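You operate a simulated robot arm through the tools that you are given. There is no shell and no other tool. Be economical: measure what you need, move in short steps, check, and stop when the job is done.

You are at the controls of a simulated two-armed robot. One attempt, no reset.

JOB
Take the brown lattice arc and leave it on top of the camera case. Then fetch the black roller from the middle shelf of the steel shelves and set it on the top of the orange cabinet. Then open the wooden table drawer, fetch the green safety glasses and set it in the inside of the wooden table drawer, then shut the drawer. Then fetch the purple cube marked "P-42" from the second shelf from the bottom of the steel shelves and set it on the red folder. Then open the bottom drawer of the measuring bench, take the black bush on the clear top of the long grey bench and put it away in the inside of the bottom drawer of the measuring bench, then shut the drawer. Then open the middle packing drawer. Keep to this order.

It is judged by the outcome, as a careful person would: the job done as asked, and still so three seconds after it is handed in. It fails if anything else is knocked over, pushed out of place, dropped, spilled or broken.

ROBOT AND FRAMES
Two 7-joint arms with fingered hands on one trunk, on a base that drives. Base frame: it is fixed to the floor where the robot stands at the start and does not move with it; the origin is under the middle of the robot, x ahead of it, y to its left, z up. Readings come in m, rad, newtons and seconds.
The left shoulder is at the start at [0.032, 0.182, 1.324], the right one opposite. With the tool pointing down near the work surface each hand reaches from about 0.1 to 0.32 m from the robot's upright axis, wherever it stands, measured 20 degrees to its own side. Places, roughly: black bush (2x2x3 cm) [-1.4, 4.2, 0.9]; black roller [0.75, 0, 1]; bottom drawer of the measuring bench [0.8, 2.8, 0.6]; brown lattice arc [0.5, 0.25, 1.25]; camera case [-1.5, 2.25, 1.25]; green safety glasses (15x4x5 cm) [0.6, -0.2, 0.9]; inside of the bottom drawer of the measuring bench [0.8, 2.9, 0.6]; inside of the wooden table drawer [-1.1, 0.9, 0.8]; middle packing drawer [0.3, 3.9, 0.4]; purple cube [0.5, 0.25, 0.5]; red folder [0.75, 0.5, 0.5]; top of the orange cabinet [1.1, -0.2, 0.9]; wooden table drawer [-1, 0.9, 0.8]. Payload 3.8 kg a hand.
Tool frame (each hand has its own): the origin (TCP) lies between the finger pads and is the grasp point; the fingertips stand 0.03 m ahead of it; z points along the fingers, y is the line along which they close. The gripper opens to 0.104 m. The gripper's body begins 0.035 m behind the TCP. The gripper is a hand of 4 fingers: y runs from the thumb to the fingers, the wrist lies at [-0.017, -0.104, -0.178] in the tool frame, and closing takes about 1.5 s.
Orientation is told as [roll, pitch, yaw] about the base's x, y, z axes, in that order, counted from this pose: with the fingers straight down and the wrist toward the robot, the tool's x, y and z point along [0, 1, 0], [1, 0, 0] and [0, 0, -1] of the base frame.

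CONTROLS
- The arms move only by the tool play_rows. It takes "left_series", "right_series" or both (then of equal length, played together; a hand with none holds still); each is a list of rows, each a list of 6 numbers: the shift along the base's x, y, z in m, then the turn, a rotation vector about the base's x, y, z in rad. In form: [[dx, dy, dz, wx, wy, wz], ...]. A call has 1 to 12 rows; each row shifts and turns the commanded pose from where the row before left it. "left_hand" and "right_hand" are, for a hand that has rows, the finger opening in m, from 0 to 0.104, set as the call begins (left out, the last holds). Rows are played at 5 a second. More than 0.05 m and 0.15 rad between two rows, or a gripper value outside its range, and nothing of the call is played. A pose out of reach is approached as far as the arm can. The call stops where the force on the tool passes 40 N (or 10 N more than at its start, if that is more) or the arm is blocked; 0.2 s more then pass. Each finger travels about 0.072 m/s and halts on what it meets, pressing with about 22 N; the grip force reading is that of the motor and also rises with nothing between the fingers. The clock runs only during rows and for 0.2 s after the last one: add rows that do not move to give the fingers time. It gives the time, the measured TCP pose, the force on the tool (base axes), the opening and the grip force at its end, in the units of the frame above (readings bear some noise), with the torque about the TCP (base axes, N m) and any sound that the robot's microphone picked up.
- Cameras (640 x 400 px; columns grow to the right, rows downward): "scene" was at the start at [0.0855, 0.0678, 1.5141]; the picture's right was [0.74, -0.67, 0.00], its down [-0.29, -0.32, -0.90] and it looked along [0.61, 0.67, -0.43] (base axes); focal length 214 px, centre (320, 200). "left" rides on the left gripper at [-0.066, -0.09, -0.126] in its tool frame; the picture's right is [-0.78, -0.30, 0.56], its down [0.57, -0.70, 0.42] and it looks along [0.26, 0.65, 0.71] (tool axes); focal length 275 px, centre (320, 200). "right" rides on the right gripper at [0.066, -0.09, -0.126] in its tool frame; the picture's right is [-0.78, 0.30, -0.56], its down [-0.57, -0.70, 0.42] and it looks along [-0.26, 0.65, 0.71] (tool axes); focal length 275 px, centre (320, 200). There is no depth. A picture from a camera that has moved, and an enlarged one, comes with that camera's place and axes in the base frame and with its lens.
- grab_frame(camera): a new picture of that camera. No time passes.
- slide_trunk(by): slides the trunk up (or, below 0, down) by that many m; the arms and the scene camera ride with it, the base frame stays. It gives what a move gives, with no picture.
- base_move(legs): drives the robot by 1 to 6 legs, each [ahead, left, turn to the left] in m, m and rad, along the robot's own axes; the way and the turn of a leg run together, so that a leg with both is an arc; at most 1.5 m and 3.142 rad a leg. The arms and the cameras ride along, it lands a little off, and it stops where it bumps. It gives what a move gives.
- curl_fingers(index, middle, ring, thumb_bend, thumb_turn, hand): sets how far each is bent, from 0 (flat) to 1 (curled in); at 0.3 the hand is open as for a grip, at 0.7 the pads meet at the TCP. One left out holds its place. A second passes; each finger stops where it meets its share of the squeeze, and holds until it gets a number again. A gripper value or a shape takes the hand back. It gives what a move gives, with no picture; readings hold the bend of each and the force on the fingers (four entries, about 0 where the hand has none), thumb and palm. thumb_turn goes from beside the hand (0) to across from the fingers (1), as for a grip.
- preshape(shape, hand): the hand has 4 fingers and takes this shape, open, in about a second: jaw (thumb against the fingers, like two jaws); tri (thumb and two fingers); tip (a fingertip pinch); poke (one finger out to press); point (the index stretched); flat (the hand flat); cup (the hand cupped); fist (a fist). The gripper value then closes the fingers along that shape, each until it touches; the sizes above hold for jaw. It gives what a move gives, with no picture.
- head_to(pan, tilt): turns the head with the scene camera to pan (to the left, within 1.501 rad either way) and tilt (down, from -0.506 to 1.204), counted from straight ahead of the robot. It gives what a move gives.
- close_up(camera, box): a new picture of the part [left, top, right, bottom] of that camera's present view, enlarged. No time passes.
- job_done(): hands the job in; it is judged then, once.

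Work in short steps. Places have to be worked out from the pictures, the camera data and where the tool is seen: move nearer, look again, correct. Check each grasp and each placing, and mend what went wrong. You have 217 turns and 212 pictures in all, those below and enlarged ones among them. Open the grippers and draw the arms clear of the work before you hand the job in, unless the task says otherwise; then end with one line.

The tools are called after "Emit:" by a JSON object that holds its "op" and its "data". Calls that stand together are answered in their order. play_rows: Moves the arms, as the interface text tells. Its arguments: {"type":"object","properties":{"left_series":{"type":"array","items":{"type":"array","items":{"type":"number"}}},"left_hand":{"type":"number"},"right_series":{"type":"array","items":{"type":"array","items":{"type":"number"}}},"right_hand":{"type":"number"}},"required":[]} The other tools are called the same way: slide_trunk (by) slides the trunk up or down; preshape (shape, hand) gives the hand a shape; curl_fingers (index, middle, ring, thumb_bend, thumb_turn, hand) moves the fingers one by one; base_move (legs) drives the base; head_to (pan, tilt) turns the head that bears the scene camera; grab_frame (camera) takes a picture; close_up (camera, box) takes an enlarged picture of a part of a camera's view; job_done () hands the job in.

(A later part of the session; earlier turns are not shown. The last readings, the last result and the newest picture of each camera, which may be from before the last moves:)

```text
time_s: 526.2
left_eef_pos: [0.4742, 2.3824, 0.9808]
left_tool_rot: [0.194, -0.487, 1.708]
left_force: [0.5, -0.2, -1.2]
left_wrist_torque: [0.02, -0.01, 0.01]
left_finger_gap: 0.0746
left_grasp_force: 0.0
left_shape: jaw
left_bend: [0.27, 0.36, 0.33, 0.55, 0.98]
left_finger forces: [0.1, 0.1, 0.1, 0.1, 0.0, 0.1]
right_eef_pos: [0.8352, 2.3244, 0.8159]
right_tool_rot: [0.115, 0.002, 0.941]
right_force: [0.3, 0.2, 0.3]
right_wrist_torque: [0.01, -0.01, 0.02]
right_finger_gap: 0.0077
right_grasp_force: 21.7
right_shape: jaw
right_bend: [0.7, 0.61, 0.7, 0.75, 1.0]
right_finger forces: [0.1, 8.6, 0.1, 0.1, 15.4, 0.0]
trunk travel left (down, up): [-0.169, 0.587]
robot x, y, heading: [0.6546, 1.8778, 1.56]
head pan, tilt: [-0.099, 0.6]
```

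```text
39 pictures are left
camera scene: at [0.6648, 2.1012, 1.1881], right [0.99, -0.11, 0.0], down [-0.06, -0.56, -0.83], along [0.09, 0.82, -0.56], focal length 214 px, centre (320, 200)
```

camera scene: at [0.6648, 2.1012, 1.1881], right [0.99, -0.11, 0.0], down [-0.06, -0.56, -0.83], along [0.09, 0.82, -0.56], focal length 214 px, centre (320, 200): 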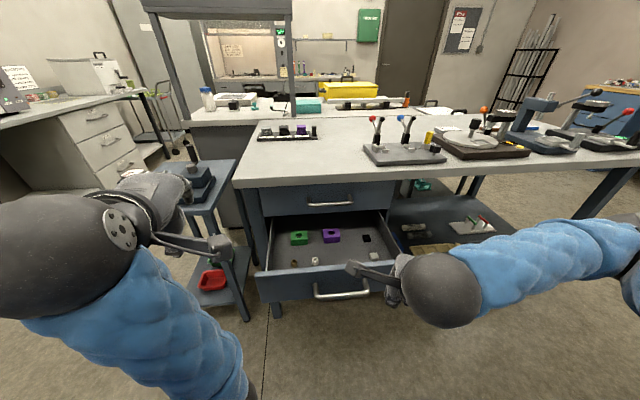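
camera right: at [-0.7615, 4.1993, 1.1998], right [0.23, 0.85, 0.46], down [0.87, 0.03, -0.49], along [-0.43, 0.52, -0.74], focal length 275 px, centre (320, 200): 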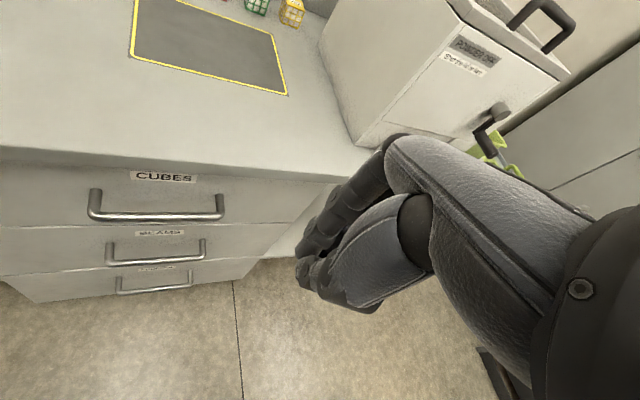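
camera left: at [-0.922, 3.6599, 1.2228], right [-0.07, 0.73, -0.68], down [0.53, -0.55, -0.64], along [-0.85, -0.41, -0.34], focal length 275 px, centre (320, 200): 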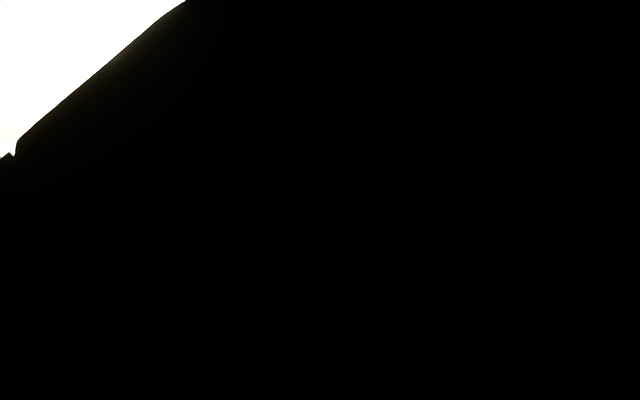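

Emit:
{"op": "close_up", "data": {"camera": "scene", "box": [240, 200, 420, 320]}}

```text
3.33 times, centred on (330, 260) of scene
camera zoom: at [0.6648, 2.1012, 1.1881], right [0.99, -0.11, 0.0], down [-0.06, -0.56, -0.83], along [0.09, 0.82, -0.56], focal length 715 px, centre (287, 0)
```

zoom: 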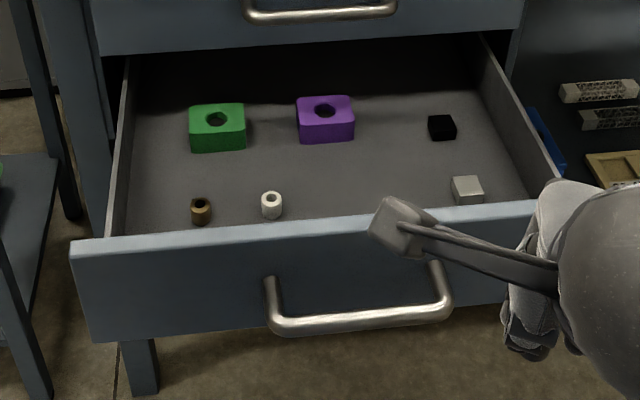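

Free spot in the drawer: about (0.80, 2.58), between white bush, grey cube and purple block; floor ≈0.61. Drive ahead 0.12 and extend over it.

Emit:
{"op": "base_move", "data": {"legs": [[0.12, 0, 0]]}}

Emit:
{"op": "play_rows", "data": {"right_series": [[-0.008, 0.03, 0.01, 0, 0, 0], [-0.008, 0.035, 0, 0, 0, 0], [-0.008, 0.035, 0, 0, 0, 0], [-0.008, 0.033, 0, 0, 0, 0]]}}

Emit:
{"op": "grab_frame", "data": {"camera": "right"}}

```text
time_s: 527.5
left_eef_pos: [0.4757, 2.5033, 0.9814]
left_tool_rot: [0.194, -0.486, 1.708]
left_force: [-1.0, -0.5, 0.5]
left_wrist_torque: [0.02, 0.0, -0.01]
left_finger_gap: 0.0746
left_grasp_force: 0.0
left_shape: jaw
left_bend: [0.27, 0.36, 0.33, 0.55, 0.98]
left_finger forces: [0.0, 0.1, 0.1, 0.0, 0.0, 0.0]
right_eef_pos: [0.8361, 2.4456, 0.8148]
right_tool_rot: [0.112, 0.002, 0.94]
right_force: [-0.1, 0.0, -0.2]
right_wrist_torque: [0.01, -0.01, 0.03]
right_finger_gap: 0.0074
right_grasp_force: 22.5
right_shape: jaw
right_bend: [0.7, 0.61, 0.7, 0.75, 1.0]
right_finger forces: [0.0, 8.5, 0.1, 0.0, 15.5, 0.0]
trunk travel left (down, up): [-0.169, 0.587]
robot x, y, heading: [0.6554, 1.9993, 1.555]
head pan, tilt: [-0.099, 0.6]
```

```text
time_s: 528.5
left_eef_pos: [0.4744, 2.5007, 0.9813]
left_tool_rot: [0.194, -0.488, 1.709]
left_force: [0.2, -0.4, -0.4]
left_wrist_torque: [0.01, 0.03, -0.03]
left_finger_gap: 0.0747
left_grasp_force: 0.0
left_shape: jaw
left_bend: [0.27, 0.36, 0.33, 0.55, 0.98]
left_finger forces: [0.1, 0.1, 0.1, 0.0, 0.0, 0.0]
right_eef_pos: [0.8024, 2.5788, 0.826]
right_tool_rot: [0.112, 0.002, 0.941]
right_force: [0.7, 0.5, 0.3]
right_wrist_torque: [0.01, -0.04, -0.04]
right_finger_gap: 0.0074
right_grasp_force: 22.7
right_shape: jaw
right_bend: [0.7, 0.61, 0.7, 0.75, 1.0]
right_finger forces: [0.0, 8.5, 0.0, 0.1, 0.0, 0.0]
trunk travel left (down, up): [-0.169, 0.587]
robot x, y, heading: [0.6546, 1.9954, 1.557]
head pan, tilt: [-0.099, 0.6]
```

```text
37 pictures are left
camera right: at [0.7071, 2.5367, 0.9589], right [0.85, -0.25, 0.47], down [0.01, -0.87, -0.49], along [0.53, 0.42, -0.74], focal length 275 px, centre (320, 200)
```

right: 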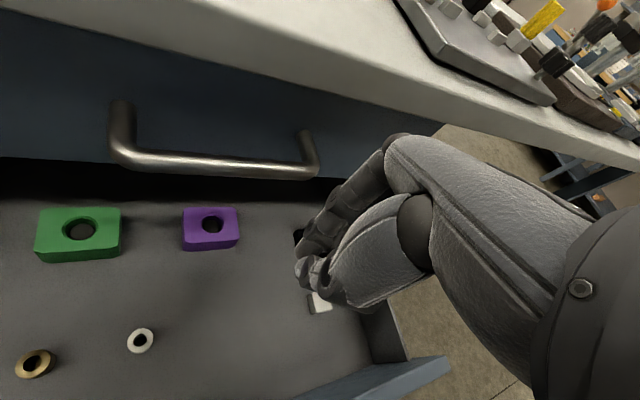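

Thumb force read zero once; re-read to be sure the bush is still held.

Emit:
{"op": "play_rows", "data": {"right_series": [[0, 0, 0, 0, 0, 0]]}}

Emit:
{"op": "close_up", "data": {"camera": "right", "box": [240, 180, 400, 330]}}

```text
time_s: 528.9
left_eef_pos: [0.4747, 2.5007, 0.9817]
left_tool_rot: [0.193, -0.486, 1.709]
left_force: [-0.7, 0.1, 0.6]
left_wrist_torque: [0.0, 0.0, -0.01]
left_finger_gap: 0.0747
left_grasp_force: 0.0
left_shape: jaw
left_bend: [0.27, 0.36, 0.33, 0.55, 0.98]
left_finger forces: [0.1, 0.1, 0.1, 0.0, 0.1, 0.0]
right_eef_pos: [0.8026, 2.5775, 0.8267]
right_tool_rot: [0.115, 0.001, 0.942]
right_force: [0.7, -0.5, -0.7]
right_wrist_torque: [-0.01, 0.0, 0.01]
right_finger_gap: 0.0078
right_grasp_force: 21.6
right_shape: jaw
right_bend: [0.7, 0.61, 0.7, 0.75, 1.0]
right_finger forces: [0.0, 8.6, 0.1, 0.0, 0.0, 0.0]
trunk travel left (down, up): [-0.169, 0.587]
robot x, y, heading: [0.6586, 1.9995, 1.563]
head pan, tilt: [-0.099, 0.6]
```

```text
2.67 times, centred on (320, 255) of right
camera zoom: at [0.7071, 2.5363, 0.9592], right [0.85, -0.25, 0.47], down [0.01, -0.87, -0.49], along [0.53, 0.42, -0.74], focal length 734 px, centre (320, 53)
```

zoom: 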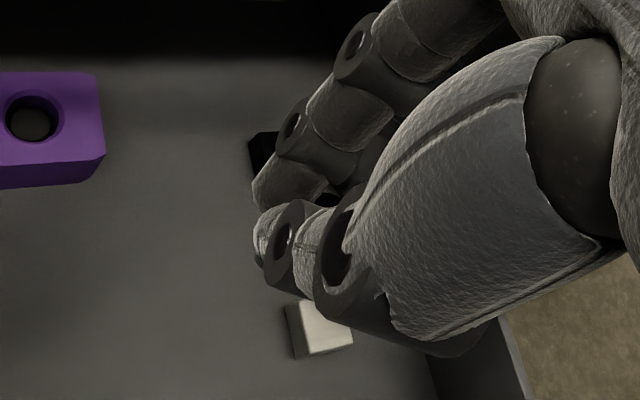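

Still held (middle finger 8.6 N, black piece visible). Lower with the trunk, then small arm steps.

Emit:
{"op": "slide_trunk", "data": {"by": -0.13}}

Emit:
{"op": "play_rows", "data": {"right_series": [[0, 0, -0.012, 0, 0, 0], [0, 0, -0.01, 0, 0, 0], [0, 0, -0.006, 0, 0, 0]]}}

Emit:
{"op": "grab_frame", "data": {"camera": "right"}}

```text
time_s: 530.5
left_eef_pos: [0.4762, 2.5491, 0.7866]
left_tool_rot: [0.219, -0.321, 1.699]
left_force: [-0.7, -0.1, -0.6]
left_wrist_torque: [-0.02, -0.02, -0.01]
left_finger_gap: 0.075
left_grasp_force: 0.0
left_shape: jaw
left_bend: [0.27, 0.36, 0.33, 0.55, 0.98]
left_finger forces: [0.0, 0.0, 0.0, 0.1, 0.0, 0.0]
right_eef_pos: [0.803, 2.5769, 0.6969]
right_tool_rot: [0.113, 0.001, 0.94]
right_force: [0.7, -0.6, -0.6]
right_wrist_torque: [0.0, 0.03, -0.04]
right_finger_gap: 0.0074
right_grasp_force: 22.6
right_shape: jaw
right_bend: [0.7, 0.61, 0.7, 0.75, 1.0]
right_finger forces: [0.1, 8.5, 0.1, 0.0, 0.0, 0.0]
trunk travel left (down, up): [-0.039, 0.717]
robot x, y, heading: [0.6567, 1.9958, 1.558]
head pan, tilt: [-0.099, 0.6]
```

```text
time_s: 531.3
left_eef_pos: [0.4755, 2.549, 0.7857]
left_tool_rot: [0.221, -0.321, 1.7]
left_force: [-0.3, 1.6, -0.9]
left_wrist_torque: [-0.03, 0.0, 0.02]
left_finger_gap: 0.0748
left_grasp_force: 0.0
left_shape: jaw
left_bend: [0.27, 0.36, 0.33, 0.55, 0.98]
left_finger forces: [0.0, 0.0, 0.0, 0.0, 0.0, 0.1]
right_eef_pos: [0.8039, 2.5775, 0.6672]
right_tool_rot: [0.112, 0.0, 0.943]
right_force: [-1.1, -0.1, 0.5]
right_wrist_torque: [0.04, 0.01, -0.04]
right_finger_gap: 0.0075
right_grasp_force: 22.0
right_shape: jaw
right_bend: [0.7, 0.61, 0.7, 0.75, 1.0]
right_finger forces: [0.1, 8.5, 0.1, 0.0, 0.0, 0.1]
trunk travel left (down, up): [-0.039, 0.717]
robot x, y, heading: [0.6578, 2.0002, 1.561]
head pan, tilt: [-0.099, 0.6]
```

```text
35 pictures are left
camera right: at [0.7082, 2.5357, 0.8005], right [0.85, -0.25, 0.47], down [0.01, -0.87, -0.48], along [0.53, 0.41, -0.74], focal length 275 px, centre (320, 200)
```

right: 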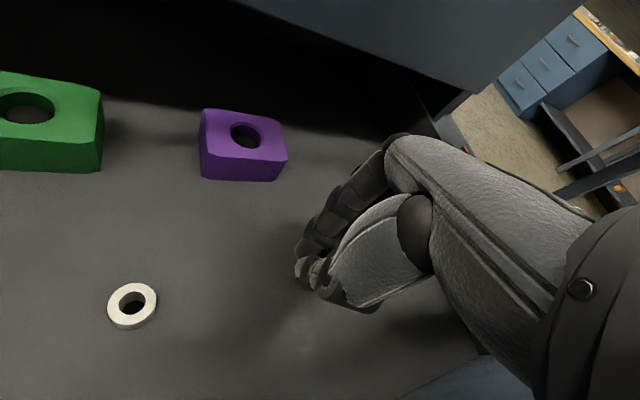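

Emit:
{"op": "play_rows", "data": {"right_series": [[0, 0, -0.005, 0, 0, 0], [0, 0, -0.004, 0, 0, 0], [0, 0, -0.003, 0, 0, 0], [0, 0, -0.003, 0, 0, 0]]}}

```text
time_s: 532.3
left_eef_pos: [0.4754, 2.5479, 0.7864]
left_tool_rot: [0.219, -0.324, 1.7]
left_force: [0.2, 0.3, 0.8]
left_wrist_torque: [-0.01, 0.05, -0.01]
left_finger_gap: 0.0748
left_grasp_force: 0.1
left_shape: jaw
left_bend: [0.27, 0.36, 0.33, 0.55, 0.98]
left_finger forces: [0.0, 0.0, 0.0, 0.0, 0.0, 0.0]
right_eef_pos: [0.8036, 2.5778, 0.655]
right_tool_rot: [0.118, -0.004, 0.942]
right_force: [-0.9, -0.5, 14.7]
right_wrist_torque: [0.02, -0.06, 0.0]
right_finger_gap: 0.0083
right_grasp_force: 22.0
right_shape: jaw
right_bend: [0.7, 0.61, 0.7, 0.75, 1.0]
right_finger forces: [0.0, 11.1, 0.0, 0.0, 21.6, 0.1]
trunk travel left (down, up): [-0.039, 0.717]
robot x, y, heading: [0.6573, 1.9952, 1.557]
head pan, tilt: [-0.099, 0.6]
```

Bush has touched the drawer floor (15 N, both pads loaded). Raise 2 mm and open gently.

Emit:
{"op": "play_rows", "data": {"right_series": [[0, 0, 0.003, 0, 0, 0], [0, 0, 0, 0, 0, 0]]}}

Emit:
{"op": "play_rows", "data": {"right_series": [[0, 0, 0, 0, 0, 0], [0, 0, 0.002, 0, 0, 0], [0, 0, 0.003, 0, 0, 0], [0, 0, 0.003, 0, 0, 0]], "right_hand": 0.05}}

Emit:
{"op": "close_up", "data": {"camera": "right", "box": [200, 150, 400, 350]}}

```text
time_s: 532.9
left_eef_pos: [0.4752, 2.5489, 0.7858]
left_tool_rot: [0.22, -0.32, 1.701]
left_force: [0.1, -0.6, 0.1]
left_wrist_torque: [0.03, -0.02, 0.0]
left_finger_gap: 0.0747
left_grasp_force: 0.1
left_shape: jaw
left_bend: [0.27, 0.36, 0.33, 0.55, 0.98]
left_finger forces: [0.1, 0.0, 0.0, 0.0, 0.0, 0.0]
right_eef_pos: [0.8045, 2.5776, 0.6566]
right_tool_rot: [0.113, 0.001, 0.94]
right_force: [-0.3, 1.2, 7.1]
right_wrist_torque: [0.04, -0.01, 0.02]
right_finger_gap: 0.008
right_grasp_force: 21.9
right_shape: jaw
right_bend: [0.7, 0.61, 0.7, 0.75, 1.0]
right_finger forces: [0.0, 9.8, 0.0, 0.0, 19.3, 0.0]
trunk travel left (down, up): [-0.039, 0.717]
robot x, y, heading: [0.6556, 1.9983, 1.56]
head pan, tilt: [-0.099, 0.6]
```

```text
time_s: 533.9
left_eef_pos: [0.4765, 2.549, 0.7852]
left_tool_rot: [0.22, -0.322, 1.7]
left_force: [-0.5, 0.1, -0.2]
left_wrist_torque: [-0.01, -0.02, 0.0]
left_finger_gap: 0.0748
left_grasp_force: 0.0
left_shape: jaw
left_bend: [0.27, 0.36, 0.33, 0.55, 0.98]
left_finger forces: [0.0, 0.1, 0.0, 0.0, 0.1, 0.1]
right_eef_pos: [0.8029, 2.5777, 0.6643]
right_tool_rot: [0.111, 0.002, 0.94]
right_force: [-1.0, -0.2, 0.6]
right_wrist_torque: [0.0, -0.02, 0.0]
right_finger_gap: 0.0493
right_grasp_force: 0.1
right_shape: jaw
right_bend: [0.74, 0.45, 0.42, 0.69, 1.0]
right_finger forces: [0.0, 0.0, 0.1, 0.0, 0.1, 0.0]
trunk travel left (down, up): [-0.039, 0.717]
robot x, y, heading: [0.6581, 1.9956, 1.559]
head pan, tilt: [-0.099, 0.6]
```

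```text
2.00 times, centred on (300, 250) of right
camera zoom: at [0.7085, 2.5356, 0.7971], right [0.85, -0.25, 0.47], down [0.01, -0.87, -0.48], along [0.53, 0.41, -0.74], focal length 551 px, centre (360, 100)
```

zoom: 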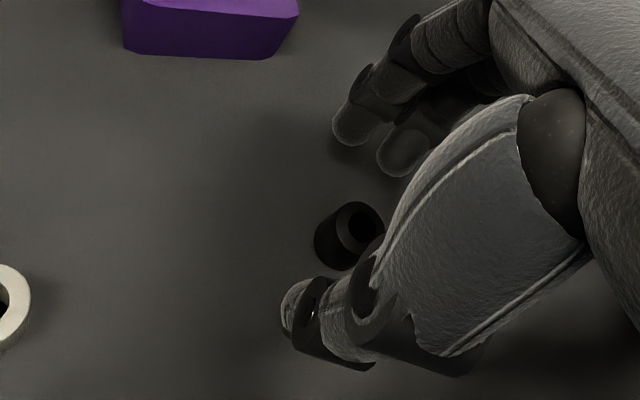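

Bush stands in the drawer. Lift straight up with the trunk, then retract by backing.

Emit:
{"op": "slide_trunk", "data": {"by": 0.18}}

Emit:
{"op": "base_move", "data": {"legs": [[-0.25, 0, 0]]}}

Emit:
{"op": "close_up", "data": {"camera": "scene", "box": [240, 160, 440, 290]}}

```text
time_s: 535.9
left_eef_pos: [0.4686, 2.5532, 0.9775]
left_tool_rot: [0.23, -0.35, 1.712]
left_force: [-0.4, 0.2, 0.0]
left_wrist_torque: [0.01, 0.01, 0.01]
left_finger_gap: 0.0747
left_grasp_force: 0.1
left_shape: jaw
left_bend: [0.27, 0.36, 0.33, 0.55, 0.98]
left_finger forces: [0.0, 0.1, 0.1, 0.0, 0.0, 0.1]
right_eef_pos: [0.8039, 2.5769, 0.8427]
right_tool_rot: [0.111, 0.003, 0.94]
right_force: [0.4, -0.3, 0.0]
right_wrist_torque: [0.02, 0.01, 0.02]
right_finger_gap: 0.0494
right_grasp_force: 0.1
right_shape: jaw
right_bend: [0.74, 0.45, 0.42, 0.69, 1.0]
right_finger forces: [0.0, 0.0, 0.1, 0.0, 0.0, 0.1]
trunk travel left (down, up): [-0.219, 0.537]
robot x, y, heading: [0.6569, 2.0006, 1.556]
head pan, tilt: [-0.099, 0.6]
```

```text
time_s: 537.7
left_eef_pos: [0.4632, 2.2989, 0.9738]
left_tool_rot: [0.241, -0.345, 1.71]
left_force: [-0.3, 0.4, 0.2]
left_wrist_torque: [0.02, 0.0, -0.01]
left_finger_gap: 0.0747
left_grasp_force: 0.0
left_shape: jaw
left_bend: [0.27, 0.36, 0.33, 0.55, 0.98]
left_finger forces: [0.1, 0.0, 0.0, 0.0, 0.0, 0.1]
right_eef_pos: [0.8001, 2.3258, 0.8432]
right_tool_rot: [0.113, 0.0, 0.942]
right_force: [-0.1, -0.4, -0.1]
right_wrist_torque: [0.01, 0.0, 0.0]
right_finger_gap: 0.0496
right_grasp_force: 0.0
right_shape: jaw
right_bend: [0.74, 0.45, 0.42, 0.69, 1.0]
right_finger forces: [0.0, 0.0, 0.1, 0.0, 0.0, 0.0]
trunk travel left (down, up): [-0.219, 0.537]
robot x, y, heading: [0.6544, 1.7474, 1.563]
head pan, tilt: [-0.099, 0.6]
```

```text
3.08 times, centred on (340, 225) of scene
camera zoom: at [0.6629, 1.9421, 1.2402], right [0.99, -0.11, 0.0], down [-0.06, -0.56, -0.83], along [0.09, 0.82, -0.56], focal length 660 px, centre (258, 123)
```

zoom: 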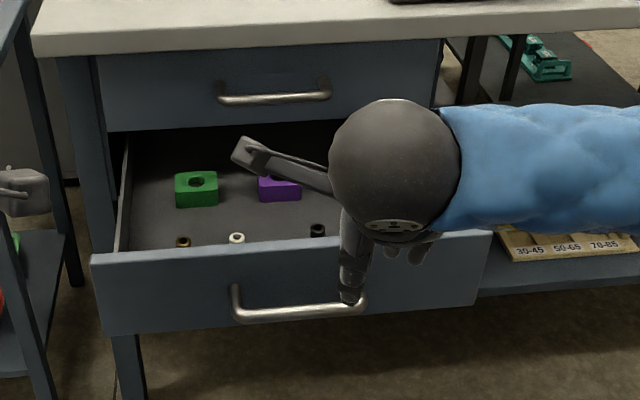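

Bush (black) is in the drawer among the other parts. Now position to push the drawer shut with the left hand pitched forward, fingers closed.

Emit:
{"op": "base_move", "data": {"legs": [[-0.15, 0, 0], [0, -0.31, 0]]}}

Emit:
{"op": "slide_trunk", "data": {"by": -0.15}}

Emit:
{"op": "play_rows", "data": {"left_series": [[0, 0.03, -0.01, 0.08, 0, 0], [0, 0.03, -0.02, 0.13, 0, 0], [0, 0.02, -0.02, 0.13, 0, 0], [0, 0.02, -0.02, 0.13, 0, 0], [0, 0.01, -0.02, 0.13, 0, 0], [0, 0.01, -0.02, 0.13, 0, 0]], "left_hand": 0.0}}

Emit:
{"op": "head_to", "data": {"pan": 0.25, "tilt": 0.55}}

Emit:
{"op": "grab_frame", "data": {"camera": "scene"}}

```text
time_s: 540.7
left_eef_pos: [0.7705, 2.1489, 0.9737]
left_tool_rot: [0.247, -0.346, 1.707]
left_force: [-0.5, 0.5, -0.1]
left_wrist_torque: [-0.05, -0.04, 0.02]
left_finger_gap: 0.0747
left_grasp_force: 0.1
left_shape: jaw
left_bend: [0.27, 0.36, 0.33, 0.55, 0.98]
left_finger forces: [0.0, 0.0, 0.1, 0.1, 0.0, 0.0]
right_eef_pos: [1.1078, 2.1744, 0.8439]
right_tool_rot: [0.114, 0.0, 0.938]
right_force: [0.3, 0.5, -0.3]
right_wrist_torque: [-0.03, 0.01, 0.02]
right_finger_gap: 0.0494
right_grasp_force: 0.1
right_shape: jaw
right_bend: [0.74, 0.45, 0.42, 0.69, 1.0]
right_finger forces: [0.1, 0.1, 0.0, 0.1, 0.0, 0.0]
trunk travel left (down, up): [-0.219, 0.537]
robot x, y, heading: [0.9616, 1.5968, 1.562]
head pan, tilt: [-0.099, 0.6]
```

```text
time_s: 542.5
left_eef_pos: [0.7689, 2.1492, 0.825]
left_tool_rot: [0.245, -0.345, 1.707]
left_force: [0.1, -0.6, 0.5]
left_wrist_torque: [-0.03, 0.01, 0.06]
left_finger_gap: 0.0749
left_grasp_force: 0.1
left_shape: jaw
left_bend: [0.27, 0.36, 0.33, 0.55, 0.98]
left_finger forces: [0.0, 0.0, 0.0, 0.1, 0.1, 0.0]
right_eef_pos: [1.1072, 2.174, 0.6934]
right_tool_rot: [0.115, -0.001, 0.938]
right_force: [0.8, -0.7, 0.5]
right_wrist_torque: [-0.01, -0.03, 0.02]
right_finger_gap: 0.0496
right_grasp_force: 0.0
right_shape: jaw
right_bend: [0.74, 0.45, 0.42, 0.69, 1.0]
right_finger forces: [0.0, 0.0, 0.1, 0.1, 0.1, 0.1]
trunk travel left (down, up): [-0.069, 0.687]
robot x, y, heading: [0.9584, 1.5954, 1.562]
head pan, tilt: [-0.099, 0.6]
```

```text
time_s: 543.8
left_eef_pos: [0.749, 2.2869, 0.8038]
left_tool_rot: [0.198, -1.151, 1.733]
left_force: [0.0, -0.1, 0.2]
left_wrist_torque: [0.01, 0.02, -0.01]
left_finger_gap: 0.0002
left_grasp_force: 21.7
left_shape: jaw
left_bend: [0.7, 0.7, 0.7, 0.48, 1.0]
left_finger forces: [0.1, 0.1, 0.0, 0.0, 0.1, 0.1]
right_eef_pos: [1.1064, 2.1731, 0.6925]
right_tool_rot: [0.114, 0.002, 0.939]
right_force: [0.3, 0.4, 0.2]
right_wrist_torque: [-0.02, 0.01, 0.01]
right_finger_gap: 0.0497
right_grasp_force: 0.1
right_shape: jaw
right_bend: [0.74, 0.45, 0.42, 0.69, 1.0]
right_finger forces: [0.0, 0.0, 0.0, 0.0, 0.1, 0.0]
trunk travel left (down, up): [-0.069, 0.687]
robot x, y, heading: [0.9581, 1.5961, 1.559]
head pan, tilt: [-0.099, 0.6]
stopped in row 6 (left hand): the arm was blocked; the commanded pose is now the measured one
```

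```text
time_s: 544.6
left_eef_pos: [0.7486, 2.2865, 0.8025]
left_tool_rot: [0.2, -1.151, 1.735]
left_force: [0.2, -0.5, 1.2]
left_wrist_torque: [-0.01, 0.0, -0.01]
left_finger_gap: 0.0001
left_grasp_force: 21.6
left_shape: jaw
left_bend: [0.7, 0.7, 0.7, 0.48, 1.0]
left_finger forces: [0.1, 0.1, 0.1, 0.0, 0.1, 0.0]
right_eef_pos: [1.1062, 2.1744, 0.6933]
right_tool_rot: [0.114, 0.002, 0.938]
right_force: [0.7, -0.9, 0.0]
right_wrist_torque: [0.04, -0.02, -0.02]
right_finger_gap: 0.0497
right_grasp_force: 0.0
right_shape: jaw
right_bend: [0.74, 0.45, 0.42, 0.69, 1.0]
right_finger forces: [0.1, 0.1, 0.0, 0.1, 0.0, 0.0]
trunk travel left (down, up): [-0.069, 0.687]
robot x, y, heading: [0.9565, 1.5975, 1.56]
head pan, tilt: [0.25, 0.55]
```

```text
32 pictures are left
camera scene: at [0.9384, 1.8765, 1.0865], right [0.97, 0.24, 0.0], down [0.12, -0.51, -0.85], along [-0.2, 0.83, -0.52], focal length 214 px, centre (320, 200)
```

scene: 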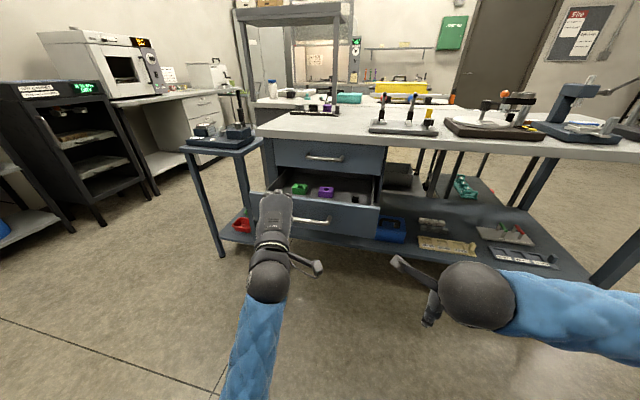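

Lower the hand to the panel's height.

Emit:
{"op": "play_rows", "data": {"left_series": [[0.005, 0.015, -0.03, 0, 0, 0], [0.005, 0.015, -0.03, 0, 0, 0], [0.005, 0.01, -0.03, 0, 0, 0], [0.005, 0.0, -0.03, 0, 0, 0], [0.005, 0.0, -0.015, 0, 0, 0]]}}

Emit:
{"op": "grab_frame", "data": {"camera": "left"}}

```text
time_s: 545.3
left_eef_pos: [0.7237, 2.3157, 0.7422]
left_tool_rot: [0.526, -1.155, 1.453]
left_force: [1.1, -0.4, 0.3]
left_wrist_torque: [-0.03, -0.03, -0.02]
left_finger_gap: 0.0002
left_grasp_force: 22.2
left_shape: jaw
left_bend: [0.7, 0.7, 0.7, 0.48, 1.0]
left_finger forces: [0.1, 0.0, 0.1, 0.0, 0.0, 0.0]
right_eef_pos: [1.1072, 2.1732, 0.6938]
right_tool_rot: [0.113, 0.004, 0.94]
right_force: [0.5, 0.4, -0.1]
right_wrist_torque: [0.0, -0.03, 0.01]
right_finger_gap: 0.0495
right_grasp_force: 0.2
right_shape: jaw
right_bend: [0.74, 0.45, 0.42, 0.69, 1.0]
right_finger forces: [0.0, 0.1, 0.0, 0.0, 0.0, 0.0]
trunk travel left (down, up): [-0.069, 0.687]
robot x, y, heading: [0.9584, 1.5932, 1.552]
head pan, tilt: [0.25, 0.55]
stopped in row 3 (left hand): the arm was blocked; the commanded pose is now the measured one
```

```text
31 pictures are left
camera left: at [0.8298, 2.198, 0.6893], right [0.47, 0.63, -0.62], down [-0.73, -0.13, -0.67], along [-0.5, 0.77, 0.4], focal length 275 px, centre (320, 200)
```

left: 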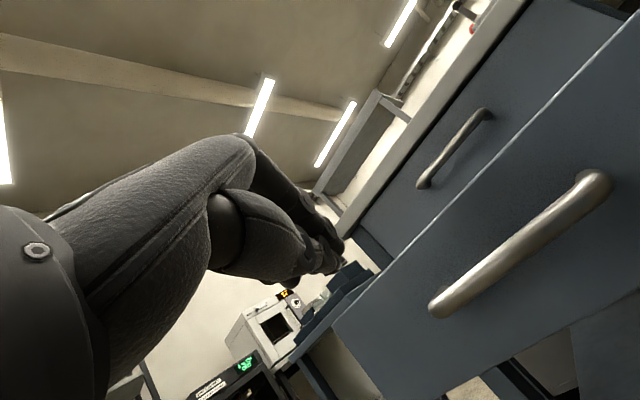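

Self-limited; lower the trunk 6.5 cm for the rest, then push by driving ahead.

Emit:
{"op": "slide_trunk", "data": {"by": -0.065}}

Emit:
{"op": "base_move", "data": {"legs": [[0.15, 0, 0]]}}

Emit:
{"op": "grab_frame", "data": {"camera": "scene"}}

```text
time_s: 546.3
left_eef_pos: [0.6988, 2.3167, 0.6785]
left_tool_rot: [0.811, -1.124, 1.2]
left_force: [-0.4, 0.4, 0.4]
left_wrist_torque: [0.0, -0.01, 0.01]
left_finger_gap: 0.0
left_grasp_force: 22.0
left_shape: jaw
left_bend: [0.7, 0.7, 0.7, 0.48, 1.0]
left_finger forces: [0.1, 0.0, 0.0, 0.0, 0.0, 0.0]
right_eef_pos: [1.1065, 2.1742, 0.63]
right_tool_rot: [0.113, -0.002, 0.941]
right_force: [0.0, -0.9, 0.0]
right_wrist_torque: [0.01, 0.03, -0.01]
right_finger_gap: 0.0495
right_grasp_force: 0.0
right_shape: jaw
right_bend: [0.74, 0.45, 0.42, 0.69, 1.0]
right_finger forces: [0.1, 0.0, 0.0, 0.0, 0.0, 0.1]
trunk travel left (down, up): [-0.004, 0.752]
robot x, y, heading: [0.96, 1.5955, 1.561]
head pan, tilt: [0.25, 0.55]
```

```text
time_s: 547.7
left_eef_pos: [0.6976, 2.465, 0.6799]
left_tool_rot: [0.803, -1.13, 1.216]
left_force: [-5.1, -1.1, 6.0]
left_wrist_torque: [0.07, 0.13, 0.1]
left_finger_gap: 0.0
left_grasp_force: 21.5
left_shape: jaw
left_bend: [0.7, 0.7, 0.7, 0.49, 1.0]
left_finger forces: [0.0, 0.0, 0.1, 0.0, 0.0, 0.0]
right_eef_pos: [1.106, 2.3238, 0.6281]
right_tool_rot: [0.113, 0.0, 0.942]
right_force: [-0.1, -0.6, -0.1]
right_wrist_torque: [0.0, -0.01, 0.0]
right_finger_gap: 0.0498
right_grasp_force: 0.1
right_shape: jaw
right_bend: [0.74, 0.45, 0.42, 0.69, 1.0]
right_finger forces: [0.0, 0.0, 0.1, 0.0, 0.0, 0.0]
trunk travel left (down, up): [-0.004, 0.752]
robot x, y, heading: [0.9591, 1.7457, 1.566]
head pan, tilt: [0.25, 0.55]
```

```text
30 pictures are left
camera scene: at [0.9383, 2.0666, 1.0167], right [0.97, 0.24, 0.0], down [0.13, -0.51, -0.85], along [-0.2, 0.83, -0.52], focal length 214 px, centre (320, 200)
```

scene: 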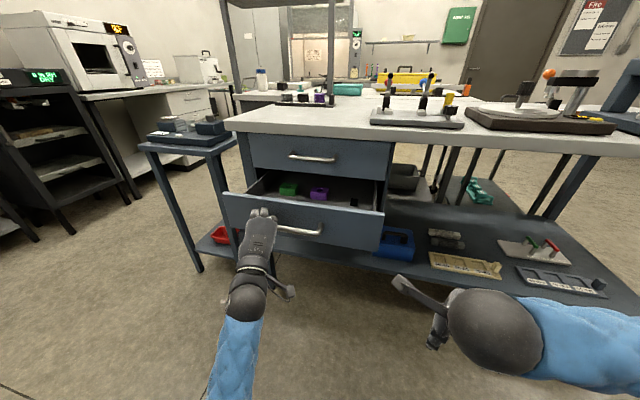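

The panel is being pushed. Continue ahead.

Emit:
{"op": "base_move", "data": {"legs": [[0.15, 0, 0]]}}

Emit:
{"op": "play_rows", "data": {"left_series": [[0, 0.01, 0, 0, 0, 0], [0, 0.01, 0, 0, 0, 0], [0, 0.01, 0, 0, 0, 0], [0, 0.01, 0, 0, 0, 0], [0, 0.01, 0, 0, 0, 0]]}}

Emit:
{"op": "grab_frame", "data": {"camera": "scene"}}

```text
time_s: 549.0
left_eef_pos: [0.6987, 2.6142, 0.6808]
left_tool_rot: [0.816, -1.132, 1.203]
left_force: [-3.1, 1.6, 10.2]
left_wrist_torque: [-0.07, -0.01, 0.0]
left_finger_gap: 0.0
left_grasp_force: 22.3
left_shape: jaw
left_bend: [0.7, 0.7, 0.7, 0.49, 1.0]
left_finger forces: [0.0, 0.1, 0.1, 0.0, 10.5, 0.1]
right_eef_pos: [1.106, 2.4716, 0.6287]
right_tool_rot: [0.113, -0.001, 0.945]
right_force: [-0.7, 0.5, 0.6]
right_wrist_torque: [0.02, 0.01, 0.0]
right_finger_gap: 0.0497
right_grasp_force: 0.1
right_shape: jaw
right_bend: [0.74, 0.45, 0.42, 0.69, 1.0]
right_finger forces: [0.0, 0.0, 0.0, 0.0, 0.0, 0.0]
trunk travel left (down, up): [-0.004, 0.752]
robot x, y, heading: [0.961, 1.8879, 1.562]
head pan, tilt: [0.25, 0.55]
```

```text
time_s: 550.2
left_eef_pos: [0.698, 2.6645, 0.681]
left_tool_rot: [0.815, -1.134, 1.204]
left_force: [-2.9, 0.9, 7.4]
left_wrist_torque: [-0.06, -0.01, -0.03]
left_finger_gap: 0.0
left_grasp_force: 21.9
left_shape: jaw
left_bend: [0.7, 0.7, 0.7, 0.49, 1.0]
left_finger forces: [0.1, 0.0, 0.0, 0.1, 7.7, 0.0]
right_eef_pos: [1.1059, 2.4718, 0.6276]
right_tool_rot: [0.114, 0.003, 0.943]
right_force: [-0.7, 0.4, 0.7]
right_wrist_torque: [-0.01, -0.01, 0.01]
right_finger_gap: 0.0494
right_grasp_force: 0.0
right_shape: jaw
right_bend: [0.74, 0.45, 0.42, 0.69, 1.0]
right_finger forces: [0.0, 0.0, 0.0, 0.0, 0.0, 0.0]
trunk travel left (down, up): [-0.004, 0.752]
robot x, y, heading: [0.9612, 1.8944, 1.569]
head pan, tilt: [0.25, 0.55]
```

```text
29 pictures are left
camera scene: at [0.9397, 2.2151, 1.0167], right [0.97, 0.24, 0.0], down [0.13, -0.51, -0.85], along [-0.2, 0.83, -0.52], focal length 214 px, centre (320, 200)
```

scene: 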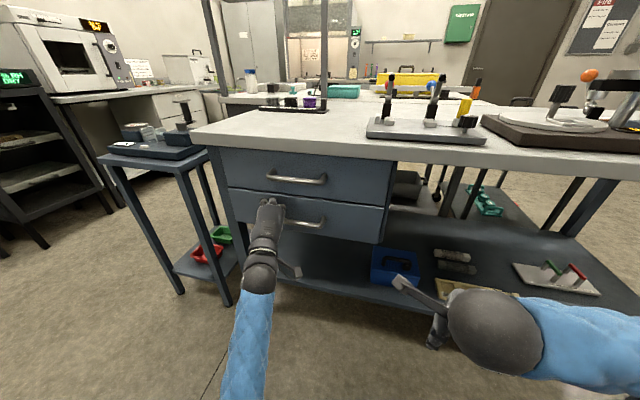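

Nearly shut; keep pushing gently until it stops.

Emit:
{"op": "play_rows", "data": {"left_series": [[0, 0.008, 0, 0, 0, 0], [0, 0.008, 0, 0, 0, 0], [0, 0.008, 0, 0, 0, 0], [0, 0.008, 0, 0, 0, 0], [0, 0.008, 0, 0, 0, 0]]}}

Emit:
{"op": "close_up", "data": {"camera": "scene", "box": [200, 130, 420, 270]}}

```text
time_s: 550.8
left_eef_pos: [0.7003, 2.6742, 0.6859]
left_tool_rot: [0.83, -1.143, 1.187]
left_force: [4.8, -28.8, 3.9]
left_wrist_torque: [-0.15, -0.05, -0.04]
left_finger_gap: 0.0
left_grasp_force: 21.8
left_shape: jaw
left_bend: [0.7, 0.7, 0.7, 0.48, 1.0]
left_finger forces: [53.8, 0.0, 0.1, 0.1, 0.0, 0.1]
right_eef_pos: [1.1068, 2.4701, 0.63]
right_tool_rot: [0.112, -0.001, 0.946]
right_force: [-0.4, 0.3, 0.2]
right_wrist_torque: [-0.01, -0.03, -0.01]
right_finger_gap: 0.0498
right_grasp_force: 0.1
right_shape: jaw
right_bend: [0.74, 0.45, 0.42, 0.69, 1.0]
right_finger forces: [0.0, 0.0, 0.1, 0.1, 0.0, 0.1]
trunk travel left (down, up): [-0.004, 0.752]
robot x, y, heading: [0.9633, 1.8933, 1.564]
head pan, tilt: [0.25, 0.55]
stopped in row 2 (left hand): the force on the tool passed its limit at 46 N (the readings are from after the stop); the commanded pose is now the measured one
```

```text
2.86 times, centred on (310, 200) of scene
camera zoom: at [0.9401, 2.2124, 1.0173], right [0.97, 0.24, 0.0], down [0.13, -0.51, -0.85], along [-0.21, 0.83, -0.52], focal length 613 px, centre (349, 200)
```

zoom: 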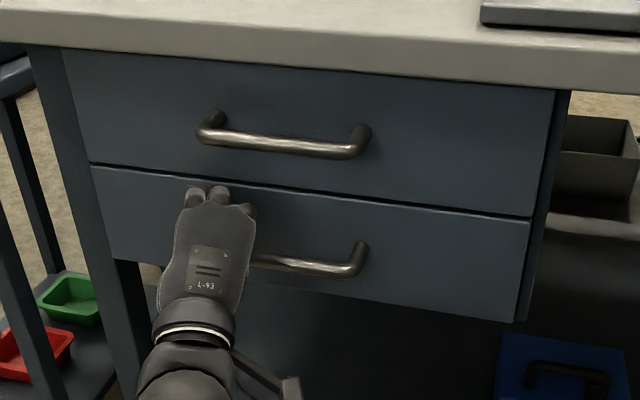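

Drawer is flush shut. Slide the hand left first so nothing hooks the handle, then back off.

Emit:
{"op": "play_rows", "data": {"left_series": [[0, -0.006, 0.0, 0, 0, 0], [-0.01, -0.004, 0.01, 0, 0, 0], [-0.02, 0, 0.01, 0, 0, 0], [-0.02, 0, 0.01, 0, 0, 0], [0, -0.02, 0, 0, 0, 0], [0, -0.02, 0, 0, 0, 0]]}}

Emit:
{"op": "base_move", "data": {"legs": [[-0.2, 0, 0]]}}

Emit:
{"op": "head_to", "data": {"pan": 0.5, "tilt": 0.4}}

Emit:
{"op": "grab_frame", "data": {"camera": "scene"}}

```text
time_s: 552.2
left_eef_pos: [0.6492, 2.6274, 0.7139]
left_tool_rot: [0.821, -1.136, 1.2]
left_force: [-0.3, 0.7, 0.1]
left_wrist_torque: [0.02, 0.0, -0.01]
left_finger_gap: 0.0
left_grasp_force: 21.5
left_shape: jaw
left_bend: [0.7, 0.7, 0.7, 0.49, 1.0]
left_finger forces: [0.0, 0.0, 0.0, 0.0, 0.0, 0.0]
right_eef_pos: [1.1068, 2.4728, 0.6289]
right_tool_rot: [0.112, 0.003, 0.944]
right_force: [-0.5, 0.1, 0.2]
right_wrist_torque: [0.01, 0.03, 0.02]
right_finger_gap: 0.0494
right_grasp_force: 0.0
right_shape: jaw
right_bend: [0.74, 0.45, 0.42, 0.69, 1.0]
right_finger forces: [0.0, 0.0, 0.1, 0.1, 0.0, 0.0]
trunk travel left (down, up): [-0.004, 0.752]
robot x, y, heading: [0.961, 1.8917, 1.561]
head pan, tilt: [0.25, 0.55]
```

```text
time_s: 553.8
left_eef_pos: [0.6464, 2.4276, 0.7131]
left_tool_rot: [0.822, -1.136, 1.198]
left_force: [0.5, -0.5, -0.4]
left_wrist_torque: [-0.01, 0.0, 0.01]
left_finger_gap: 0.0001
left_grasp_force: 22.6
left_shape: jaw
left_bend: [0.7, 0.7, 0.7, 0.49, 1.0]
left_finger forces: [0.0, 0.0, 0.1, 0.1, 0.0, 0.1]
right_eef_pos: [1.1036, 2.2734, 0.6282]
right_tool_rot: [0.114, 0.0, 0.946]
right_force: [0.2, 0.6, 0.3]
right_wrist_torque: [0.0, -0.01, 0.0]
right_finger_gap: 0.0494
right_grasp_force: 0.1
right_shape: jaw
right_bend: [0.74, 0.45, 0.42, 0.69, 1.0]
right_finger forces: [0.0, 0.0, 0.0, 0.0, 0.1, 0.0]
trunk travel left (down, up): [-0.004, 0.752]
robot x, y, heading: [0.9593, 1.6913, 1.565]
head pan, tilt: [0.25, 0.55]
```

```text
time_s: 554.6
left_eef_pos: [0.6468, 2.4273, 0.7143]
left_tool_rot: [0.822, -1.135, 1.199]
left_force: [0.5, 0.2, -0.1]
left_wrist_torque: [0.01, 0.0, -0.01]
left_finger_gap: 0.0002
left_grasp_force: 21.7
left_shape: jaw
left_bend: [0.7, 0.7, 0.7, 0.49, 1.0]
left_finger forces: [0.0, 0.0, 0.1, 0.0, 0.0, 0.0]
right_eef_pos: [1.1056, 2.2725, 0.6284]
right_tool_rot: [0.112, 0.001, 0.946]
right_force: [0.1, -0.5, 0.1]
right_wrist_torque: [0.03, -0.04, 0.0]
right_finger_gap: 0.0497
right_grasp_force: 0.0
right_shape: jaw
right_bend: [0.74, 0.45, 0.42, 0.69, 1.0]
right_finger forces: [0.0, 0.0, 0.0, 0.0, 0.1, 0.1]
trunk travel left (down, up): [-0.004, 0.752]
robot x, y, heading: [0.9584, 1.6931, 1.568]
head pan, tilt: [0.499, 0.4]
```

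```text
27 pictures are left
camera scene: at [0.9158, 2.0099, 1.0301], right [0.88, 0.47, 0.0], down [0.18, -0.34, -0.92], along [-0.44, 0.81, -0.39], focal length 214 px, centre (320, 200)
```

scene: 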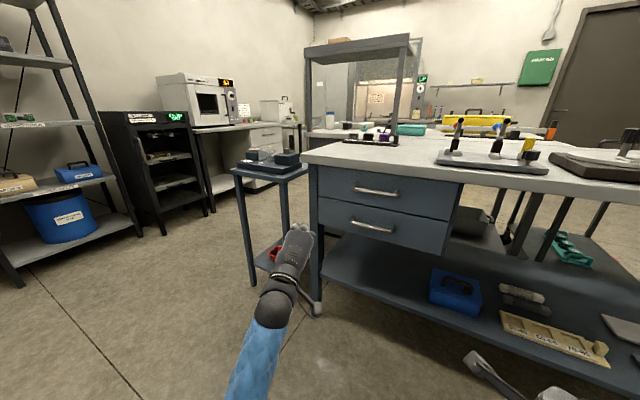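

Drawer shut. Last: find the middle packing drawer. Raise the trunk, and go up the corridor to look at the packing bench.

Emit:
{"op": "slide_trunk", "data": {"by": 0.32}}

Emit:
{"op": "base_move", "data": {"legs": [[0, 1.44, 0], [1.45, 0, 0]]}}

Emit:
{"op": "head_to", "data": {"pan": -0.8, "tilt": 0.5}}

Emit:
{"op": "grab_frame", "data": {"camera": "scene"}}

```text
time_s: 557.8
left_eef_pos: [0.6472, 2.4276, 1.0327]
left_tool_rot: [0.824, -1.137, 1.199]
left_force: [-0.5, -0.3, -0.2]
left_wrist_torque: [-0.01, 0.01, -0.02]
left_finger_gap: 0.0
left_grasp_force: 22.2
left_shape: jaw
left_bend: [0.7, 0.7, 0.7, 0.49, 1.0]
left_finger forces: [0.0, 0.1, 0.0, 0.0, 0.0, 0.0]
right_eef_pos: [1.1037, 2.273, 0.9466]
right_tool_rot: [0.111, 0.001, 0.945]
right_force: [0.1, 1.4, 0.3]
right_wrist_torque: [0.0, -0.01, 0.04]
right_finger_gap: 0.0496
right_grasp_force: 0.1
right_shape: jaw
right_bend: [0.74, 0.45, 0.42, 0.69, 1.0]
right_finger forces: [0.0, 0.0, 0.0, 0.1, 0.0, 0.1]
trunk travel left (down, up): [-0.324, 0.432]
robot x, y, heading: [0.9604, 1.6929, 1.561]
head pan, tilt: [0.499, 0.4]
```

```text
time_s: 571.7
left_eef_pos: [-0.7981, 3.8556, 1.0329]
left_tool_rot: [0.823, -1.136, 1.195]
left_force: [0.5, -0.6, 0.2]
left_wrist_torque: [0.01, 0.0, -0.03]
left_finger_gap: 0.0
left_grasp_force: 21.7
left_shape: jaw
left_bend: [0.7, 0.7, 0.7, 0.49, 1.0]
left_finger forces: [0.0, 0.0, 0.1, 0.0, 0.1, 0.0]
right_eef_pos: [-0.3414, 3.6998, 0.948]
right_tool_rot: [0.111, 0.001, 0.94]
right_force: [0.1, 0.2, -0.5]
right_wrist_torque: [0.0, -0.01, -0.04]
right_finger_gap: 0.0497
right_grasp_force: 0.0
right_shape: jaw
right_bend: [0.74, 0.45, 0.42, 0.69, 1.0]
right_finger forces: [0.0, 0.1, 0.1, 0.0, 0.0, 0.0]
trunk travel left (down, up): [-0.324, 0.432]
robot x, y, heading: [-0.4847, 3.1216, 1.557]
head pan, tilt: [0.499, 0.4]
```

```text
time_s: 573.1
left_eef_pos: [-0.7969, 3.8567, 1.0336]
left_tool_rot: [0.823, -1.134, 1.195]
left_force: [-0.2, -0.3, 1.0]
left_wrist_torque: [0.02, 0.01, -0.02]
left_finger_gap: 0.0002
left_grasp_force: 21.7
left_shape: jaw
left_bend: [0.7, 0.7, 0.7, 0.49, 1.0]
left_finger forces: [0.0, 0.0, 0.0, 0.0, 0.1, 0.0]
right_eef_pos: [-0.3407, 3.6993, 0.948]
right_tool_rot: [0.112, 0.003, 0.942]
right_force: [0.9, 0.5, -0.7]
right_wrist_torque: [-0.01, -0.02, 0.05]
right_finger_gap: 0.0496
right_grasp_force: 0.0
right_shape: jaw
right_bend: [0.74, 0.45, 0.42, 0.69, 1.0]
right_finger forces: [0.1, 0.0, 0.0, 0.1, 0.0, 0.0]
trunk travel left (down, up): [-0.324, 0.432]
robot x, y, heading: [-0.4869, 3.1164, 1.56]
head pan, tilt: [-0.799, 0.499]
```

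```text
26 pictures are left
camera scene: at [-0.4224, 3.2463, 1.3566], right [0.69, -0.72, 0.0], down [-0.35, -0.33, -0.88], along [0.63, 0.61, -0.48], focal length 214 px, centre (320, 200)
```

scene: 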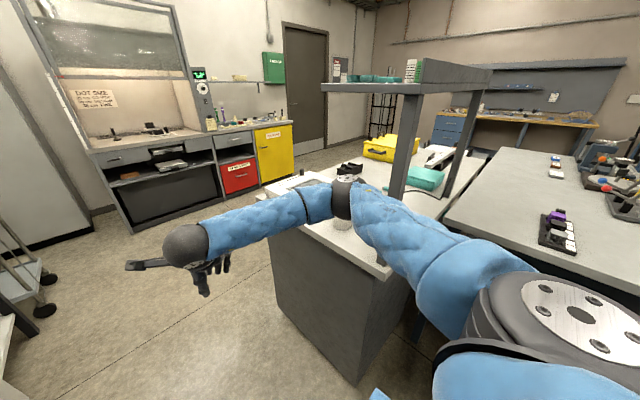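

The packing bench's drawers must face +y (its visible sides are plain). Fold the left arm and drive round to the far side.

Emit:
{"op": "play_rows", "data": {"left_series": [[0.01, -0.035, 0.01, -0.09, 0, 0], [0.01, -0.035, 0.01, -0.09, 0, 0], [0.01, -0.035, 0.01, -0.09, 0, 0], [0.01, -0.035, 0.01, -0.09, 0, 0], [0.01, -0.035, 0.01, -0.09, 0, 0], [0.01, -0.03, 0.01, -0.09, 0, 0], [0.01, -0.03, 0.01, -0.09, 0, 0]], "left_hand": 0.075}}

Emit:
{"op": "base_move", "data": {"legs": [[1.25, 0, 0], [0, 0, -1.56], [0, 0.35, 0]]}}

Emit:
{"op": "head_to", "data": {"pan": -0.6, "tilt": 0.5}}

Emit:
{"op": "grab_frame", "data": {"camera": "scene"}}

```text
time_s: 574.7
left_eef_pos: [-0.7281, 3.6226, 1.1036]
left_tool_rot: [0.57, -0.524, 1.391]
left_force: [-0.1, -0.2, 0.7]
left_wrist_torque: [0.0, -0.01, 0.0]
left_finger_gap: 0.0749
left_grasp_force: 0.0
left_shape: jaw
left_bend: [0.27, 0.36, 0.33, 0.55, 0.99]
left_finger forces: [0.1, 0.1, 0.1, 0.0, 0.0, 0.0]
right_eef_pos: [-0.3414, 3.6992, 0.949]
right_tool_rot: [0.112, 0.001, 0.942]
right_force: [1.2, 0.0, 0.7]
right_wrist_torque: [0.0, 0.0, 0.01]
right_finger_gap: 0.0497
right_grasp_force: 0.0
right_shape: jaw
right_bend: [0.74, 0.45, 0.42, 0.69, 1.0]
right_finger forces: [0.0, 0.0, 0.0, 0.0, 0.0, 0.1]
trunk travel left (down, up): [-0.324, 0.432]
robot x, y, heading: [-0.4863, 3.119, 1.564]
head pan, tilt: [-0.799, 0.499]
```

```text
time_s: 586.8
left_eef_pos: [0.0151, 5.0053, 1.1041]
left_tool_rot: [0.568, -0.525, -0.161]
left_force: [0.2, 0.9, 0.4]
left_wrist_torque: [0.0, -0.01, -0.04]
left_finger_gap: 0.0748
left_grasp_force: 0.0
left_shape: jaw
left_bend: [0.27, 0.36, 0.33, 0.55, 0.99]
left_finger forces: [0.1, 0.1, 0.0, 0.0, 0.0, 0.1]
right_eef_pos: [0.0991, 4.6176, 0.9478]
right_tool_rot: [0.112, 0.001, -0.61]
right_force: [0.5, 0.5, 0.5]
right_wrist_torque: [-0.04, -0.03, -0.01]
right_finger_gap: 0.0497
right_grasp_force: 0.0
right_shape: jaw
right_bend: [0.74, 0.45, 0.42, 0.69, 1.0]
right_finger forces: [0.0, 0.1, 0.0, 0.0, 0.1, 0.0]
trunk travel left (down, up): [-0.324, 0.432]
robot x, y, heading: [-0.4766, 4.757, 0.011]
head pan, tilt: [-0.799, 0.499]
```

```text
time_s: 587.6
left_eef_pos: [0.0158, 5.0041, 1.1033]
left_tool_rot: [0.568, -0.525, -0.161]
left_force: [0.2, 0.3, -0.2]
left_wrist_torque: [0.02, 0.01, 0.0]
left_finger_gap: 0.075
left_grasp_force: 0.1
left_shape: jaw
left_bend: [0.27, 0.36, 0.33, 0.55, 0.99]
left_finger forces: [0.0, 0.0, 0.0, 0.0, 0.1, 0.0]
right_eef_pos: [0.0988, 4.6181, 0.9475]
right_tool_rot: [0.113, 0.0, -0.612]
right_force: [0.4, 0.6, 0.3]
right_wrist_torque: [-0.01, 0.0, -0.01]
right_finger_gap: 0.0496
right_grasp_force: 0.1
right_shape: jaw
right_bend: [0.74, 0.45, 0.42, 0.69, 1.0]
right_finger forces: [0.0, 0.1, 0.1, 0.0, 0.2, 0.0]
trunk travel left (down, up): [-0.324, 0.432]
robot x, y, heading: [-0.484, 4.7511, 0.015]
head pan, tilt: [-0.6, 0.499]
```

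```text
25 pictures are left
camera scene: at [-0.3443, 4.7031, 1.3566], right [-0.56, -0.83, 0.0], down [-0.4, 0.27, -0.88], along [0.73, -0.49, -0.48], focal length 214 px, centre (320, 200)
```

scene: 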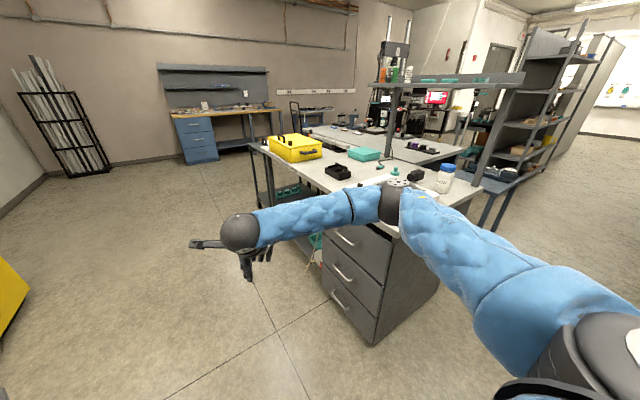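

Three drawers face this way; middle handle ≈(0.29, 4.12, 0.43). Turn to face −y, back a bit, and strafe in front of them.

Emit:
{"op": "base_move", "data": {"legs": [[0, 0, -1.586], [-0.1, 0, 0], [0, 0.6, 0]]}}

Emit:
{"op": "slide_trunk", "data": {"by": -0.3}}

Emit:
{"op": "head_to", "data": {"pan": 0.1, "tilt": 0.7}}

Emit:
{"op": "grab_frame", "data": {"camera": "scene"}}

```text
time_s: 595.6
left_eef_pos: [0.3464, 4.3258, 1.1034]
left_tool_rot: [0.57, -0.526, -1.768]
left_force: [0.5, -0.6, 0.1]
left_wrist_torque: [0.01, 0.02, -0.02]
left_finger_gap: 0.0751
left_grasp_force: 0.1
left_shape: jaw
left_bend: [0.27, 0.36, 0.33, 0.55, 0.99]
left_finger forces: [0.0, 0.0, 0.0, 0.1, 0.0, 0.0]
right_eef_pos: [-0.0434, 4.2572, 0.9493]
right_tool_rot: [0.11, 0.001, -2.219]
right_force: [-0.6, 0.7, 0.0]
right_wrist_torque: [-0.03, 0.0, 0.01]
right_finger_gap: 0.0495
right_grasp_force: 0.0
right_shape: jaw
right_bend: [0.74, 0.45, 0.42, 0.69, 1.0]
right_finger forces: [0.1, 0.0, 0.1, 0.0, 0.1, 0.1]
trunk travel left (down, up): [-0.324, 0.432]
robot x, y, heading: [0.1125, 4.8371, -1.594]
head pan, tilt: [-0.6, 0.499]
```

```text
time_s: 598.6
left_eef_pos: [0.3441, 4.2594, 0.6709]
left_tool_rot: [0.515, -0.219, -1.748]
left_force: [0.0, -0.6, 0.7]
left_wrist_torque: [0.0, -0.01, 0.01]
left_finger_gap: 0.0748
left_grasp_force: 0.2
left_shape: jaw
left_bend: [0.27, 0.36, 0.33, 0.55, 0.99]
left_finger forces: [0.0, 0.1, 0.1, 0.0, 0.0, 0.0]
right_eef_pos: [-0.0428, 4.257, 0.6494]
right_tool_rot: [0.115, 0.0, -2.219]
right_force: [0.6, 0.7, 0.2]
right_wrist_torque: [-0.01, -0.01, -0.01]
right_finger_gap: 0.0494
right_grasp_force: 0.1
right_shape: jaw
right_bend: [0.74, 0.45, 0.42, 0.69, 1.0]
right_finger forces: [0.0, 0.0, 0.1, 0.1, 0.0, 0.0]
trunk travel left (down, up): [-0.024, 0.732]
robot x, y, heading: [0.1148, 4.8325, -1.595]
head pan, tilt: [-0.6, 0.499]
```

```text
time_s: 599.7
left_eef_pos: [0.3441, 4.2584, 0.67]
left_tool_rot: [0.514, -0.217, -1.75]
left_force: [-0.1, -0.1, -0.4]
left_wrist_torque: [-0.01, 0.03, -0.01]
left_finger_gap: 0.0751
left_grasp_force: 0.0
left_shape: jaw
left_bend: [0.27, 0.36, 0.33, 0.55, 0.99]
left_finger forces: [0.0, 0.1, 0.0, 0.0, 0.1, 0.0]
right_eef_pos: [-0.0441, 4.2567, 0.6482]
right_tool_rot: [0.112, 0.002, -2.219]
right_force: [-0.9, -0.1, -0.9]
right_wrist_torque: [-0.01, -0.01, -0.01]
right_finger_gap: 0.0499
right_grasp_force: 0.1
right_shape: jaw
right_bend: [0.74, 0.45, 0.42, 0.69, 1.0]
right_finger forces: [0.1, 0.1, 0.0, 0.1, 0.0, 0.0]
trunk travel left (down, up): [-0.024, 0.732]
robot x, y, heading: [0.1133, 4.833, -1.596]
head pan, tilt: [0.099, 0.7]
```

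```text
24 pictures are left
camera scene: at [0.1132, 4.5248, 1.025], right [-1.0, -0.07, 0.0], down [-0.05, 0.64, -0.76], along [0.06, -0.76, -0.64], focal length 214 px, centre (320, 200)
```

scene: 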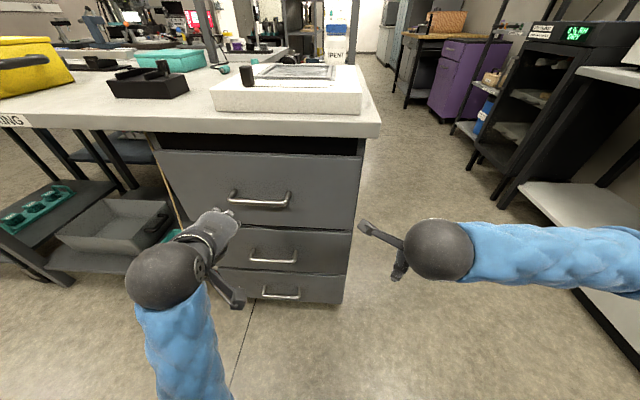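

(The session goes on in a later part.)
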